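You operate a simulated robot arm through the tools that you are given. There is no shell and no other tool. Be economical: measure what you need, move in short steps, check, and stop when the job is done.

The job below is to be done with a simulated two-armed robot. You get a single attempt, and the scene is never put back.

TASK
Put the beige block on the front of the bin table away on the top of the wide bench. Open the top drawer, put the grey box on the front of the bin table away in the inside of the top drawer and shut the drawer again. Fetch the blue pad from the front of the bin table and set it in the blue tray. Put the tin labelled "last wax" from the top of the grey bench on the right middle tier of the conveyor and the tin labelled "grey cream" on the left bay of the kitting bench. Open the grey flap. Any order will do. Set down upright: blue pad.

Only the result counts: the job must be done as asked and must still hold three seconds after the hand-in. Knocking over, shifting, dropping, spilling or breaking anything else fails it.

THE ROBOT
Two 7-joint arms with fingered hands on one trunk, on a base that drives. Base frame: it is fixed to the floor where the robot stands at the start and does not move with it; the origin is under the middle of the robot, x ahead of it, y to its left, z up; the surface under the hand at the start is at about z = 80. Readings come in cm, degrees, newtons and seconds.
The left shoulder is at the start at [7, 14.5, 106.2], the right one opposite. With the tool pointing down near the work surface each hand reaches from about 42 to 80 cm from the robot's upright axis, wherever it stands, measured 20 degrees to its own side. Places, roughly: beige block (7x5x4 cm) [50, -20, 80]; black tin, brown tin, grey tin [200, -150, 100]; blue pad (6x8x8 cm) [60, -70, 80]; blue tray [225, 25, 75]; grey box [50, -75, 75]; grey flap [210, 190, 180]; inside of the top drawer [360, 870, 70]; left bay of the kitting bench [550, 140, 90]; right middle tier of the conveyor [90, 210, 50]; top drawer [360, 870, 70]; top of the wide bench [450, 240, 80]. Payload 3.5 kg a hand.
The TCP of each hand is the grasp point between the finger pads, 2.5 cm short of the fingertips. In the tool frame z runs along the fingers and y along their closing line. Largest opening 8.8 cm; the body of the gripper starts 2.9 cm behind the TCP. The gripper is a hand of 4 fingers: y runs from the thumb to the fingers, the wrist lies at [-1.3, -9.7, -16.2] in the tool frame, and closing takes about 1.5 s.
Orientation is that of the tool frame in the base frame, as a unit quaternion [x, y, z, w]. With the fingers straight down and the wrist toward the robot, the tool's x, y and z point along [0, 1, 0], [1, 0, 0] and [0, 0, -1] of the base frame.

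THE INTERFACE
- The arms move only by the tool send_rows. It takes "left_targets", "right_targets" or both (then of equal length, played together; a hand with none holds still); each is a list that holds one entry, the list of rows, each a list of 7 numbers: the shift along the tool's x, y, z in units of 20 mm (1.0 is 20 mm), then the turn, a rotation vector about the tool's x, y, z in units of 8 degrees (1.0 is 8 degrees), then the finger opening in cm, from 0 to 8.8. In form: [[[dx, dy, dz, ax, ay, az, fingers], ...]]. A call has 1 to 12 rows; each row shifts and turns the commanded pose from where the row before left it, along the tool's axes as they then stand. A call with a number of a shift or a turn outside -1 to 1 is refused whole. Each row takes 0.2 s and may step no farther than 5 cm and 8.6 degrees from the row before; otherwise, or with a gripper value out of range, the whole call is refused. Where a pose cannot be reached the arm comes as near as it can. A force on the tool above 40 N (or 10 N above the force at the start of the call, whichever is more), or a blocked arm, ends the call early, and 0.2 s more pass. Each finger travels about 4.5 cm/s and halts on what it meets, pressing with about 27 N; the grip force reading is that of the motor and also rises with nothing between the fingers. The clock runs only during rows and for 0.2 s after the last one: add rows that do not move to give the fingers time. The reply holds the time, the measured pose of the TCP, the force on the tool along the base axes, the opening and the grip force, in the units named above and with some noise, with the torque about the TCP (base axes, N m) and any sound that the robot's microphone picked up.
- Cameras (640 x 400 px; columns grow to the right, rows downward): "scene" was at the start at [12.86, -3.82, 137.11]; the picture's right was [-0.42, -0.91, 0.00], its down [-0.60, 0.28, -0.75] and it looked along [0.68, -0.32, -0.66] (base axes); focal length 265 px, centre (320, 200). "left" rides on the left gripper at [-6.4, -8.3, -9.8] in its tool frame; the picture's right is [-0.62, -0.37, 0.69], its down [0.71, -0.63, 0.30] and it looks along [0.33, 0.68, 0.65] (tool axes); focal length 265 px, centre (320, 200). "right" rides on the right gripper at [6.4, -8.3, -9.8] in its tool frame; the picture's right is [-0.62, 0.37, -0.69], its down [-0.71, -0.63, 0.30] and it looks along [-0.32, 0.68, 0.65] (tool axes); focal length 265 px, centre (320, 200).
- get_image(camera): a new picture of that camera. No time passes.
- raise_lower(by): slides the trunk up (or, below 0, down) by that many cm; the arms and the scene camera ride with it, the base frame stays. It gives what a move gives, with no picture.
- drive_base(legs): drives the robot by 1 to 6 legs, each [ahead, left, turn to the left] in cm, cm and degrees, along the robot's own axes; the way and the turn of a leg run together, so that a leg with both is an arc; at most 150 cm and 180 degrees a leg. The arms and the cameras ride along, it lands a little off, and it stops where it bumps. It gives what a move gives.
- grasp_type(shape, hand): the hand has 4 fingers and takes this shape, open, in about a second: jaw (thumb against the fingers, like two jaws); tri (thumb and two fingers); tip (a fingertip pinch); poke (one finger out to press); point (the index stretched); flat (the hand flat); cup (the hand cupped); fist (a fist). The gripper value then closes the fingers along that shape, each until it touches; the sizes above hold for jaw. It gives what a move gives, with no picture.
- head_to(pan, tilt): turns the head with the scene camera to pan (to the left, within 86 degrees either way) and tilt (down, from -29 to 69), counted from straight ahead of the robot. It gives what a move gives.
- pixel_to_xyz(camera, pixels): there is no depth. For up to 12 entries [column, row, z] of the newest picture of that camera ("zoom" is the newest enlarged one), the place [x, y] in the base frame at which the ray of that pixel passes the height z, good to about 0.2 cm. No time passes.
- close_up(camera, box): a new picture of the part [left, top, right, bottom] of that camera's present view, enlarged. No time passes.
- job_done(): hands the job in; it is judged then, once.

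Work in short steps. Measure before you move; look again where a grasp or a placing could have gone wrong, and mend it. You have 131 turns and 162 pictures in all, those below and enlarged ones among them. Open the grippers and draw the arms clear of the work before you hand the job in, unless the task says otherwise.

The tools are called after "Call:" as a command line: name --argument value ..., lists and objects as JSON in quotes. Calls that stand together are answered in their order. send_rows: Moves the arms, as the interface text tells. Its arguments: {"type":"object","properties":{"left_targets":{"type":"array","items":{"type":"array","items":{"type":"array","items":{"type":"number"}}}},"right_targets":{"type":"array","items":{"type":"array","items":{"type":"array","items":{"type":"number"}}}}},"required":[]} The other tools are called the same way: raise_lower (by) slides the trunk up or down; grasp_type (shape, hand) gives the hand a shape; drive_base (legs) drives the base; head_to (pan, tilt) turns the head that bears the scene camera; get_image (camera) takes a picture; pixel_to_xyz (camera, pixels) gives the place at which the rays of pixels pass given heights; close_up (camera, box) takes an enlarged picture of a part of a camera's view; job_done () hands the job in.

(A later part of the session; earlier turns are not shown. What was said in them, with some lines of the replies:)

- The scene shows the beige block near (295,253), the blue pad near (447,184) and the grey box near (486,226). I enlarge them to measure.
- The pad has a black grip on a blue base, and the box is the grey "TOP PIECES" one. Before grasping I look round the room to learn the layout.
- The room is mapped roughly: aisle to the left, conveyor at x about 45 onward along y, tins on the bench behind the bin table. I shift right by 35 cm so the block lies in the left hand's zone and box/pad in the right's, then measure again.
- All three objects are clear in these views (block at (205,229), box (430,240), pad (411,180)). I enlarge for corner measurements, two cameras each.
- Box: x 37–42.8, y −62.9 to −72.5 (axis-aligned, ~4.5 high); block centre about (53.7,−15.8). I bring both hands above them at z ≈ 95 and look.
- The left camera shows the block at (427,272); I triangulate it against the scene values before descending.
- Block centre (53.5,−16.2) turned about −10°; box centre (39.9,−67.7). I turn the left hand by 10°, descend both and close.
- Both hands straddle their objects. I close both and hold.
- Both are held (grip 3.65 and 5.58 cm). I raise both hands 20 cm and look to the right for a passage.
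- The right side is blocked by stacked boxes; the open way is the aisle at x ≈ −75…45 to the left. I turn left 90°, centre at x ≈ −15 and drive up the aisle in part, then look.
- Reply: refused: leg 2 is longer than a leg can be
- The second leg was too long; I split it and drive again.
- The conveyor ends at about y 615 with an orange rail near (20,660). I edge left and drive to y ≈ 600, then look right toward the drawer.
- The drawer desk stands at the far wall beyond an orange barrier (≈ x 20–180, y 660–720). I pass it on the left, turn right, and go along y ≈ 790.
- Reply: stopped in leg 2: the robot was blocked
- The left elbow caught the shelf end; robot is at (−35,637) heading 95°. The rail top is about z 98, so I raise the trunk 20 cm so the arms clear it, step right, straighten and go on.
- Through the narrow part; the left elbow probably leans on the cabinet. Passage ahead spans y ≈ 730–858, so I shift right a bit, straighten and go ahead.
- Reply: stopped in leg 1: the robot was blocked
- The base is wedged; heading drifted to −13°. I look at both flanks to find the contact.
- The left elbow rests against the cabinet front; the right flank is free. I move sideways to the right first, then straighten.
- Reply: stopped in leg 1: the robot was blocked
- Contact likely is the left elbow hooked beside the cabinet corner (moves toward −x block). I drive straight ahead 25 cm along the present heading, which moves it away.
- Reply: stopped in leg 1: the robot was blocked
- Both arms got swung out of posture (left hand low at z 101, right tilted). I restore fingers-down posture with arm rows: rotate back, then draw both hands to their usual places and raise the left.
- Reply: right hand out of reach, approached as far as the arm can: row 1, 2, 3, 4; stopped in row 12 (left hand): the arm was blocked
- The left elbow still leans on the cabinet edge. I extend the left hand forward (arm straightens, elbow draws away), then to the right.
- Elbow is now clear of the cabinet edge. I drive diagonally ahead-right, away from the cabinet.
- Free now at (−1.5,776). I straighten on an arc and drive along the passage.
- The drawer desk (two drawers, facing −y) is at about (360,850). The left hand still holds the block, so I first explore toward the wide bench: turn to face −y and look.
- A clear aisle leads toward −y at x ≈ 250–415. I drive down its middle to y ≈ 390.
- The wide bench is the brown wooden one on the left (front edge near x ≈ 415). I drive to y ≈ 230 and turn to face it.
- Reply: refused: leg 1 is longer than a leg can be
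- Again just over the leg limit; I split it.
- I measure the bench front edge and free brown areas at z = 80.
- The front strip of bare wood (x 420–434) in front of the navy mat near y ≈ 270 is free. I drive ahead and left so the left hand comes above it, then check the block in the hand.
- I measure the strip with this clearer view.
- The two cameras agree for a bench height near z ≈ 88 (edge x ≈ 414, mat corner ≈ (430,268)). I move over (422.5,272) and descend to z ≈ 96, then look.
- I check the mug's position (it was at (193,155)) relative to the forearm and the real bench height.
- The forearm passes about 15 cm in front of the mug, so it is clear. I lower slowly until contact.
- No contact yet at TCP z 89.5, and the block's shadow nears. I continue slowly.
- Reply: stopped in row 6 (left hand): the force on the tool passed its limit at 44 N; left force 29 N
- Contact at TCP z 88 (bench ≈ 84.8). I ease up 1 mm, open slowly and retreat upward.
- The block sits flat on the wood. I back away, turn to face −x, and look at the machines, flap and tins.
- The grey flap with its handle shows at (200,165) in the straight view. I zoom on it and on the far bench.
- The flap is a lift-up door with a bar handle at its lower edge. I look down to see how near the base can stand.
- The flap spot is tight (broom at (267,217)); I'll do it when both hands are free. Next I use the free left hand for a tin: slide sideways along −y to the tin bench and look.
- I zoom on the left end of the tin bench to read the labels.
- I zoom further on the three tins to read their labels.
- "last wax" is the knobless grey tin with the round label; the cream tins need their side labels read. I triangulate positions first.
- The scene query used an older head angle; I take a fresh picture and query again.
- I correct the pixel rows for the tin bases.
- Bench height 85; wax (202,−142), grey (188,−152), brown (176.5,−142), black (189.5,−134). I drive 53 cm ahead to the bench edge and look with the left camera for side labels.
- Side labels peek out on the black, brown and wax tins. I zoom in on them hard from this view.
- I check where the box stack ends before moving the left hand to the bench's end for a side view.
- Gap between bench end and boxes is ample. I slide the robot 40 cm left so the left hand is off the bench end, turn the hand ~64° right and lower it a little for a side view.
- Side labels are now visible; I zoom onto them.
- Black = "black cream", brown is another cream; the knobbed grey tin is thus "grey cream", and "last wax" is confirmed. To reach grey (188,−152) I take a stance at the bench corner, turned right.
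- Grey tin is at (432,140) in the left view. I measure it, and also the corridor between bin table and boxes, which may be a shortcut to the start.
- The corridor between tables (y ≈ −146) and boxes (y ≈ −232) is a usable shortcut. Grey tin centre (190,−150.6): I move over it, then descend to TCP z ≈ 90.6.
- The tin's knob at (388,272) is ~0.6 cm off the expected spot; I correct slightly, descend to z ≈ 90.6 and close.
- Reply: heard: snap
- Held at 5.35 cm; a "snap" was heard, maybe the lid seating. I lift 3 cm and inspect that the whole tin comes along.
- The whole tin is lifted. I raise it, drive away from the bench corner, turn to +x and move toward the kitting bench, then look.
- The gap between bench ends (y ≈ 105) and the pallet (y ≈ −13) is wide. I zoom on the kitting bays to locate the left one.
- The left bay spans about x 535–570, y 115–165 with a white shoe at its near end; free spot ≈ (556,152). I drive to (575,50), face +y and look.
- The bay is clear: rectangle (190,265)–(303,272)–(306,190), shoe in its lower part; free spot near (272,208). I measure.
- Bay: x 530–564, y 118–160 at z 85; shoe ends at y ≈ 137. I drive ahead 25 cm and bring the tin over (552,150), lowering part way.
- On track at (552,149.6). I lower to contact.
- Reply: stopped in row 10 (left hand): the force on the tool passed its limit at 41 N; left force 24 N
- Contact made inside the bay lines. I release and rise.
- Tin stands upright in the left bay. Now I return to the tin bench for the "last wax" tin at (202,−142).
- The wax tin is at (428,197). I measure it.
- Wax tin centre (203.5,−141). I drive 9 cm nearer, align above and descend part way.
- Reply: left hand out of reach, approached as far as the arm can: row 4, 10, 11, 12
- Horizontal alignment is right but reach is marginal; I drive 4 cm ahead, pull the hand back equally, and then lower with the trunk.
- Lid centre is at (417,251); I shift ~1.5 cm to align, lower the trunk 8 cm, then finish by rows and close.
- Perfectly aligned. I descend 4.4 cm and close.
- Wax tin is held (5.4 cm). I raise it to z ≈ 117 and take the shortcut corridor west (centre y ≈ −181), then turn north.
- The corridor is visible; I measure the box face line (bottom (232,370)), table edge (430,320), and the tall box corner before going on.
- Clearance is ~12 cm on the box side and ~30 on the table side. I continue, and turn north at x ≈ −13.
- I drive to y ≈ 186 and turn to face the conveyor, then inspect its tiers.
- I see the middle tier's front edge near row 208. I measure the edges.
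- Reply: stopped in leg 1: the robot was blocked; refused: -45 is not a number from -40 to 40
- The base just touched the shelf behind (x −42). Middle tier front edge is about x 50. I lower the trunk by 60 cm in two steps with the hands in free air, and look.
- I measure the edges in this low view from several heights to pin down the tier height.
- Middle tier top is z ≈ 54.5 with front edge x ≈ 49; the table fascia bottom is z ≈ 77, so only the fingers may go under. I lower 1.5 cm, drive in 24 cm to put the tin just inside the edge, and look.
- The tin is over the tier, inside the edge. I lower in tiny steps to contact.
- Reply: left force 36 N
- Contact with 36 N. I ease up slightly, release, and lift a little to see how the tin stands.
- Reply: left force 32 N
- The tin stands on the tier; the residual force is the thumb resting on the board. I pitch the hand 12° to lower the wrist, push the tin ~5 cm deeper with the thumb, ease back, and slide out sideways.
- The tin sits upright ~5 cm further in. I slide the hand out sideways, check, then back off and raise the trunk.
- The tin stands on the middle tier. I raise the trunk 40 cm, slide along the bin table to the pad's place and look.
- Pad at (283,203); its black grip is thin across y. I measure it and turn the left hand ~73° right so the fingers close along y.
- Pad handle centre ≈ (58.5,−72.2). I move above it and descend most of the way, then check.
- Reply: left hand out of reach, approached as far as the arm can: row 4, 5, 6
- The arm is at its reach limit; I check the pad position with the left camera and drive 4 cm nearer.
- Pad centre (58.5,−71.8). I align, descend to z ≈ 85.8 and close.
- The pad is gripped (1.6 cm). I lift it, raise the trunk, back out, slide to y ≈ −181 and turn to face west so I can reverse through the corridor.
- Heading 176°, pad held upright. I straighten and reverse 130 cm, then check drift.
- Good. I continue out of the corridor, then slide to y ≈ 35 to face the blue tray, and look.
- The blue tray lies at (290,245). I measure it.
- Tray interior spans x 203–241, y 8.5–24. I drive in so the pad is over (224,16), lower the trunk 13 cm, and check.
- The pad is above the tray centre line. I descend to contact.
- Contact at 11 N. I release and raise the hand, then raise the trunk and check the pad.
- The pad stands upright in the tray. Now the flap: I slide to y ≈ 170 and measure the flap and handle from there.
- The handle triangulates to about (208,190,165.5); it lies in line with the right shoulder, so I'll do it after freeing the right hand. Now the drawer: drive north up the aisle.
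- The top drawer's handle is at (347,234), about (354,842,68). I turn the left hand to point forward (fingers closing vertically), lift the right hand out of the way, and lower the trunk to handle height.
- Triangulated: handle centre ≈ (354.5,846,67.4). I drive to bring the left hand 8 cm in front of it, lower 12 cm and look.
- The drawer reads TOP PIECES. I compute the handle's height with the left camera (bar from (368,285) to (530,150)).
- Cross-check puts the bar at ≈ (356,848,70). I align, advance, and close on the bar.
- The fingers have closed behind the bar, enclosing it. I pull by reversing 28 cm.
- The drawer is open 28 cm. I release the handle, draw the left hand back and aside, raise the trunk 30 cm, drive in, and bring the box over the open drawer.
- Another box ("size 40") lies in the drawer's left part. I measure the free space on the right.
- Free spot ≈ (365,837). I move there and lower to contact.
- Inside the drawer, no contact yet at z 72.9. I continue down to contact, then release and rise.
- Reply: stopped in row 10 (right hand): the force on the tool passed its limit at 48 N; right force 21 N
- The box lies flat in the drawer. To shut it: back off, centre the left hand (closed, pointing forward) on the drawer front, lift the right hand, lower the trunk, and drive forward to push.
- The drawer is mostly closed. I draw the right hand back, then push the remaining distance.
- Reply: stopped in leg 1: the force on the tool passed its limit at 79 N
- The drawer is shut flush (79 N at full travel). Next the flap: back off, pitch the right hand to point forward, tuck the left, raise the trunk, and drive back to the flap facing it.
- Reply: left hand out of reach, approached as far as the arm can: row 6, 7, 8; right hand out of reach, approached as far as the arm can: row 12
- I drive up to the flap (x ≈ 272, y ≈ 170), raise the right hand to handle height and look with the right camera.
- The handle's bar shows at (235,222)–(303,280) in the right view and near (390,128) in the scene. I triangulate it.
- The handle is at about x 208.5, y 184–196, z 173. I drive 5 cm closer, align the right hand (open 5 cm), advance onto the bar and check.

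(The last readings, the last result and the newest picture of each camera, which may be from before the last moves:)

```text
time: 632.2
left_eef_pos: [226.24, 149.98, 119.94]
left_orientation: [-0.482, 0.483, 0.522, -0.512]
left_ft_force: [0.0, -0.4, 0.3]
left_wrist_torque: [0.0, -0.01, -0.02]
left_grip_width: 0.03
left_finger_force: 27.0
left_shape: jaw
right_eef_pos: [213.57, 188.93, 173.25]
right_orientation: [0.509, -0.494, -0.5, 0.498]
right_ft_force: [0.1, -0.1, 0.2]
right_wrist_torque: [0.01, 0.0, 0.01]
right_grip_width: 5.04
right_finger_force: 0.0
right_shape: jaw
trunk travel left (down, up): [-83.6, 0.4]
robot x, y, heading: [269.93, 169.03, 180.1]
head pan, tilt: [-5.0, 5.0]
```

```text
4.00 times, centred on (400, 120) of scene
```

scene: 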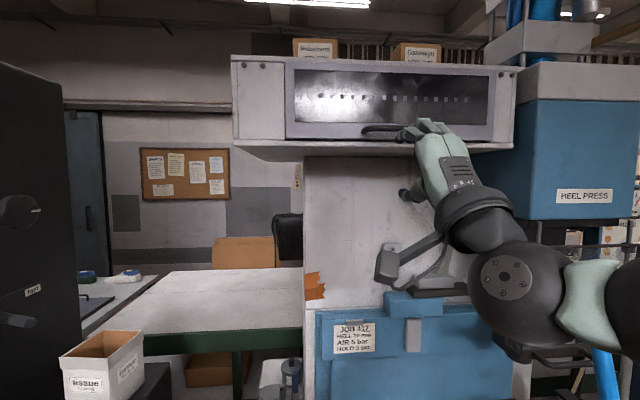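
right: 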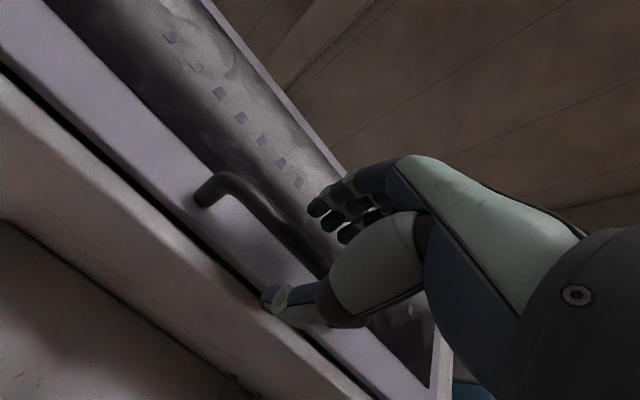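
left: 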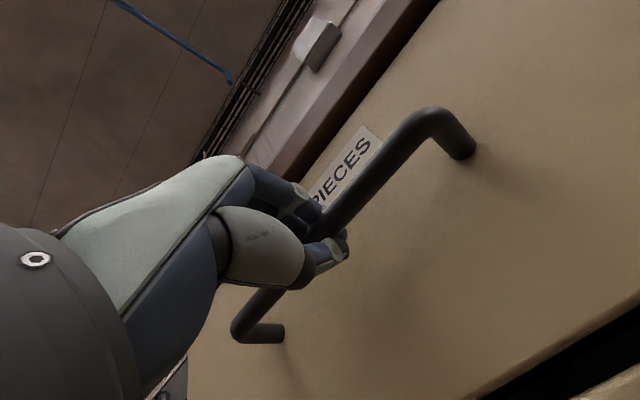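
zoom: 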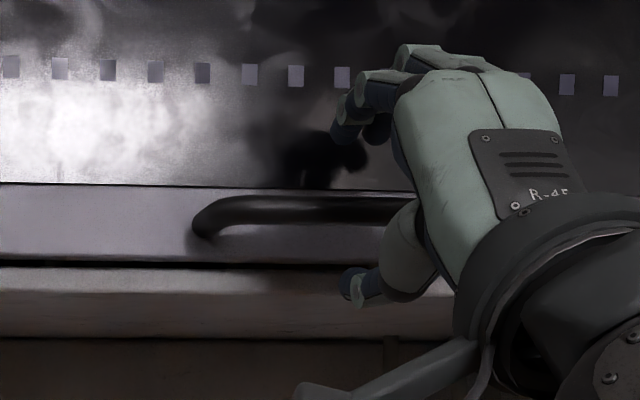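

The bar lies between fingers and thumb but ~1.8 cm above the hand's centre line. I raise, advance 4 cm, and close loosely around it.

Call:
send_rows --right_targets '[[[0, 0.85, 0, 0, 0, 0, 4.5], [0, 0, 0.5, 0, 0, 0, 4.5], [0, 0, 0.5, 0, 0, 0, 4.5], [0, 0, 0.5, 0, 0, 0, 4.5], [0, 0, 0.4, 0, 0, 0, 4.5], [0, 0, 0, 0, 0, 0, 3], [0, 0, 0, 0, 0, 0, 2], [0, 0, 0, 0, 0, 0, 1.2], [0, 0, 0, 0, 0, 0, 1.2]]]'

Call:
get_image --camera "right"

```text
time: 634.0
left_eef_pos: [226.9, 150.26, 120.35]
left_orientation: [-0.479, 0.481, 0.524, -0.515]
left_ft_force: [0.3, 0.1, -0.5]
left_wrist_torque: [0.03, 0.04, -0.03]
left_grip_width: 0.0
left_finger_force: 27.0
left_shape: jaw
right_eef_pos: [210.94, 188.71, 174.35]
right_orientation: [0.514, -0.495, -0.498, 0.493]
right_ft_force: [28.1, 0.4, -28.1]
right_wrist_torque: [-0.05, -0.24, 0.09]
right_grip_width: 2.02
right_finger_force: 27.0
right_shape: jaw
trunk travel left (down, up): [-83.6, 0.4]
robot x, y, heading: [270.07, 169.25, 179.5]
head pan, tilt: [-5.0, 5.0]
stopped in row 9 (right hand): the force on the tool passed its limit at 46 N (the readings are from after the stop); the commanded pose is now the measured one
```

```text
9 pictures are left
```

right: 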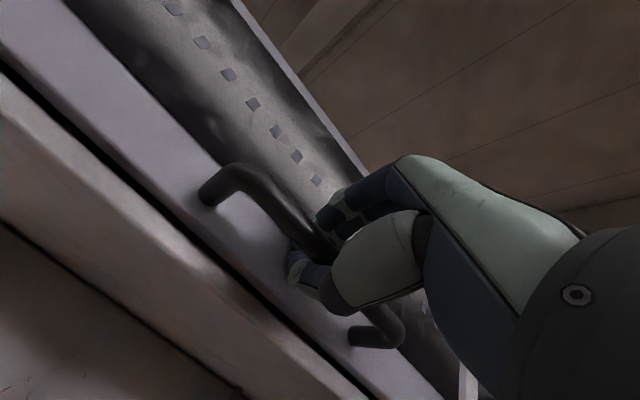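

The bar is gripped (2.0 cm). I pull along the hinge arc: out and up, to about 45° first.

Call:
send_rows --right_targets '[[[0, 0.1, -0.5, 0, 0, 0, 0], [0, 0.25, -0.7, 0, 0, 0, 0], [0, 0.35, -0.68, 0, 0, 0, 0], [0, 0.43, -0.64, 0, 0, 0, 0], [0, 0.55, -0.55, 0, 0, 0, 0], [0, 0.6, -0.5, 0, 0, 0, 0]]]'

Call:
get_image --camera "right"

```text
time: 635.4
left_eef_pos: [226.22, 150.02, 120.09]
left_orientation: [-0.481, 0.482, 0.522, -0.513]
left_ft_force: [-0.5, 0.1, -0.3]
left_wrist_torque: [-0.01, -0.02, 0.03]
left_grip_width: 0.0
left_finger_force: 27.0
left_shape: jaw
right_eef_pos: [217.27, 188.56, 179.33]
right_orientation: [0.511, -0.496, -0.499, 0.494]
right_ft_force: [-2.2, 1.8, -3.2]
right_wrist_torque: [-0.02, 0.13, 0.03]
right_grip_width: 1.48
right_finger_force: 27.1
right_shape: jaw
trunk travel left (down, up): [-83.6, 0.4]
robot x, y, heading: [270.08, 168.97, 179.8]
head pan, tilt: [-5.0, 5.0]
```

```text
8 pictures are left
```

right: 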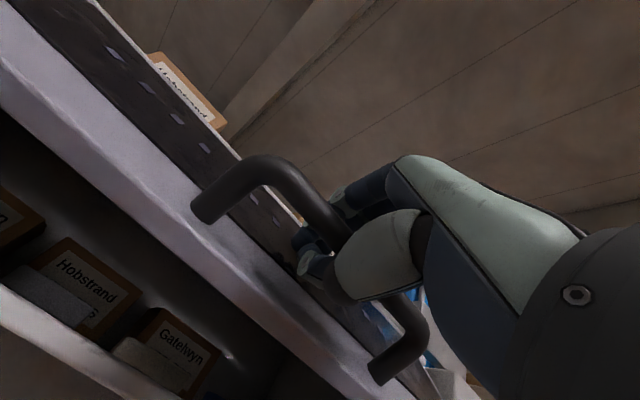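

The flap is swinging up. I continue along the arc toward fully open.

Call:
send_rows --right_targets '[[[0, 0.8, -0.35, 0, 0, 0, 0], [0, 0.85, -0.3, 0, 0, 0, 0], [0, 0.85, -0.12, 0, 0, 0, 0], [0, 0.85, -0.06, 0, 0, 0, 0], [0, 0.7, 0.05, 0, 0, 0, 0], [0, 0.7, 0.1, 0, 0, 0, 0]]]'

Call:
get_image --camera "right"

```text
time: 636.8
left_eef_pos: [226.52, 150.08, 120.08]
left_orientation: [-0.482, 0.482, 0.521, -0.514]
left_ft_force: [0.2, 0.0, 1.0]
left_wrist_torque: [0.01, 0.04, 0.01]
left_grip_width: 0.01
left_finger_force: 27.0
left_shape: jaw
right_eef_pos: [218.63, 188.47, 188.42]
right_orientation: [0.512, -0.495, -0.498, 0.494]
right_ft_force: [7.8, 1.4, -3.5]
right_wrist_torque: [0.03, -0.02, 0.03]
right_grip_width: 1.48
right_finger_force: 27.2
right_shape: jaw
right hand out of reach, approached as far as the arm can: row 6
trunk travel left (down, up): [-83.6, 0.4]
robot x, y, heading: [270.53, 169.15, 179.9]
head pan, tilt: [-5.0, 5.0]
```

```text
7 pictures are left
```

right: 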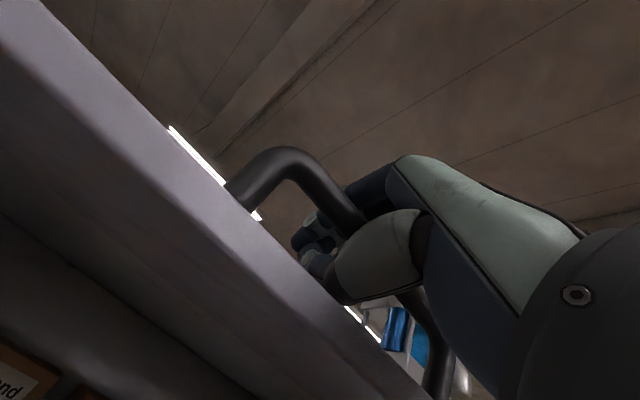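

The flap is near horizontal. I open the fingers, withdraw straight back, and check whether it stays up.

Call:
send_rows --right_targets '[[[0, 0, 0, 0, 0, 0, 2.5], [0, 0, 0, 0, 0, 0, 3.5], [0, 0, -0.5, 0, 0, 0, 3.5], [0, 0, -1, 0, 0, 0, 3.5], [0, 0, -1, 0, 0, 0, 3.5], [0, 0, -1, 0, 0, 0, 3.5], [0, 0, -1, 0, 0, 0, 3.5]]]'

Call:
get_image --camera "scene"

```text
time: 638.4
left_eef_pos: [226.38, 150.03, 120.05]
left_orientation: [-0.482, 0.482, 0.521, -0.513]
left_ft_force: [-0.2, 0.3, -0.5]
left_wrist_torque: [0.02, 0.02, -0.01]
left_grip_width: 0.0
left_finger_force: 26.4
left_shape: jaw
right_eef_pos: [227.73, 188.57, 188.15]
right_orientation: [0.512, -0.496, -0.499, 0.493]
right_ft_force: [0.2, -0.1, 1.1]
right_wrist_torque: [0.01, 0.02, 0.01]
right_grip_width: 3.48
right_finger_force: 0.0
right_shape: jaw
trunk travel left (down, up): [-83.6, 0.4]
robot x, y, heading: [270.13, 168.74, 179.7]
head pan, tilt: [-5.0, 5.0]
```

```text
6 pictures are left
```

scene: 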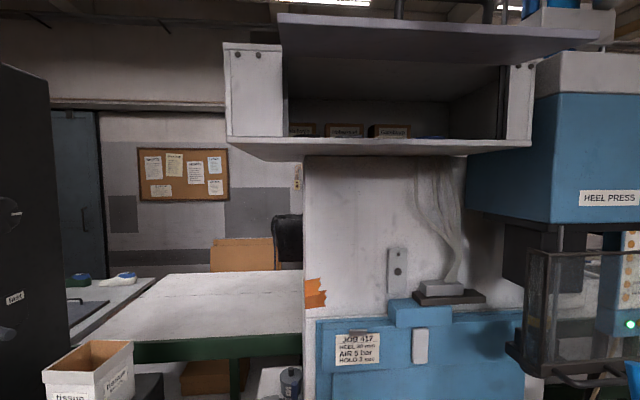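

The flap stays open horizontally. I back away, open both hands, and take a last look.

Call:
drive_base --legs '[[-50, 0, 0]]'

Call:
send_rows --left_targets '[[[0, 0, 0, 0, 0, 0, 3], [0, 0, 0, 0, 0, 0, 6], [0, 0, 0, 0, 0, 0, 8], [0, 0, 0, 0, 0, 0, 8], [0, 0, 0, 0, 0, 0, 8], [0, 0, 0, 0, 0, 0, 8], [0, 0, 0, 0, 0, 0, 8], [0, 0, 0, 0, 0, 0, 8], [0, 0, 0, 0, 0, 0, 8], [0, 0, 0, 0, 0, 0, 8]]]' --right_targets '[[[0, 0, 0, 0, 0, 0, 6], [0, 0, 0, 0, 0, 0, 8], [0, 0, 0, 0, 0, 0, 8], [0, 0, 0, 0, 0, 0, 8], [0, 0, 0, 0, 0, 0, 8], [0, 0, 0, 0, 0, 0, 8], [0, 0, 0, 0, 0, 0, 8], [0, 0, 0, 0, 0, 0, 8], [0, 0, 0, 0, 0, 0, 8], [0, 0, 0, 0, 0, 0, 8]]]'

Call:
head_to --pan 0 --tilt 15

Call:
get_image --camera "scene"

```text
time: 641.3
left_eef_pos: [275.18, 149.84, 119.94]
left_orientation: [-0.482, 0.482, 0.521, -0.513]
left_ft_force: [0.2, 0.3, -0.7]
left_wrist_torque: [-0.01, -0.01, -0.01]
left_grip_width: 0.01
left_finger_force: 27.3
left_shape: jaw
right_eef_pos: [276.17, 188.15, 188.11]
right_orientation: [0.513, -0.495, -0.497, 0.494]
right_ft_force: [0.2, -0.2, -0.3]
right_wrist_torque: [0.0, -0.01, -0.03]
right_grip_width: 3.48
right_finger_force: 0.0
right_shape: jaw
trunk travel left (down, up): [-83.6, 0.4]
robot x, y, heading: [319.45, 168.82, 179.5]
head pan, tilt: [-5.0, 5.0]
```

```text
time: 643.5
left_eef_pos: [275.47, 149.74, 120.06]
left_orientation: [-0.482, 0.482, 0.522, -0.514]
left_ft_force: [-0.7, -0.2, 0.4]
left_wrist_torque: [0.0, -0.01, 0.02]
left_grip_width: 7.96
left_finger_force: 0.1
left_shape: jaw
right_eef_pos: [276.38, 188.25, 188.28]
right_orientation: [0.512, -0.495, -0.498, 0.495]
right_ft_force: [-0.4, -0.2, 0.3]
right_wrist_torque: [-0.03, 0.04, 0.0]
right_grip_width: 7.99
right_finger_force: 0.0
right_shape: jaw
trunk travel left (down, up): [-83.6, 0.4]
robot x, y, heading: [319.24, 168.94, 179.6]
head pan, tilt: [-5.0, 5.0]
```

```text
time: 644.2
left_eef_pos: [275.42, 149.88, 120.1]
left_orientation: [-0.481, 0.482, 0.523, -0.513]
left_ft_force: [0.2, 0.8, 0.2]
left_wrist_torque: [-0.04, -0.02, 0.0]
left_grip_width: 7.97
left_finger_force: 0.1
left_shape: jaw
right_eef_pos: [276.52, 188.24, 188.25]
right_orientation: [0.514, -0.495, -0.497, 0.494]
right_ft_force: [1.2, -0.3, -0.8]
right_wrist_torque: [0.0, 0.03, 0.0]
right_grip_width: 7.98
right_finger_force: 0.0
right_shape: jaw
trunk travel left (down, up): [-83.6, 0.4]
robot x, y, heading: [318.87, 168.54, 179.8]
head pan, tilt: [0.0, 15.0]
```

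```text
5 pictures are left
```

scene: 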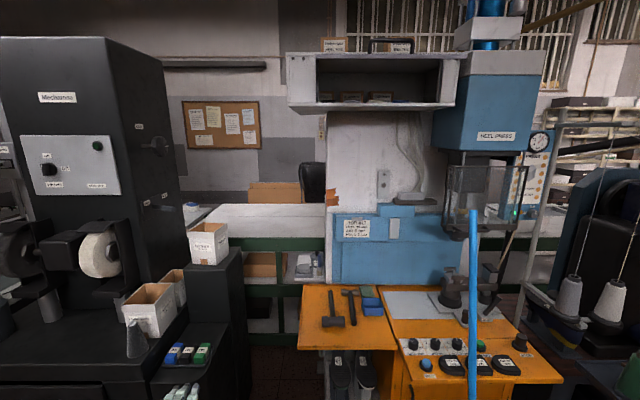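

The flap remains open, the broom is undisturbed, the hands are open and clear. I hand in.

Call:
job_done

```text
The job is handed in.
```

I did all six parts of the job and handed it in; the result has not come back.

- **Beige block:** it lies flat on the front strip of the wide bench's top.
- **Grey box:** it is in the top drawer beside the box already there. The drawer is pushed fully shut.
- **Blue pad:** it stands upright in the blue tray.
- **"last wax" tin:** it stands on the conveyor's middle tier, a few centimetres in from the front edge, at about y 195.
- **"grey cream" tin:** it stands in the left bay of the kitting bench. I took the grey knobbed tin, because the black tin's side label read "black cream" and the brown tin is another cream. I did not read the grey tin's own side label close up.
- **Grey flap:** it is open and roughly horizontal, and it was still open when I looked several seconds after letting go.

Three things went less cleanly:
- Early on, the left elbow pressed against the electrical cabinet while I was getting through a tight spot.
- The base touched the shelf in the aisle once.
- A "snap" sounded when I gripped the grey cream tin, but it lifted and set down whole.

I saw nothing knocked over or damaged.
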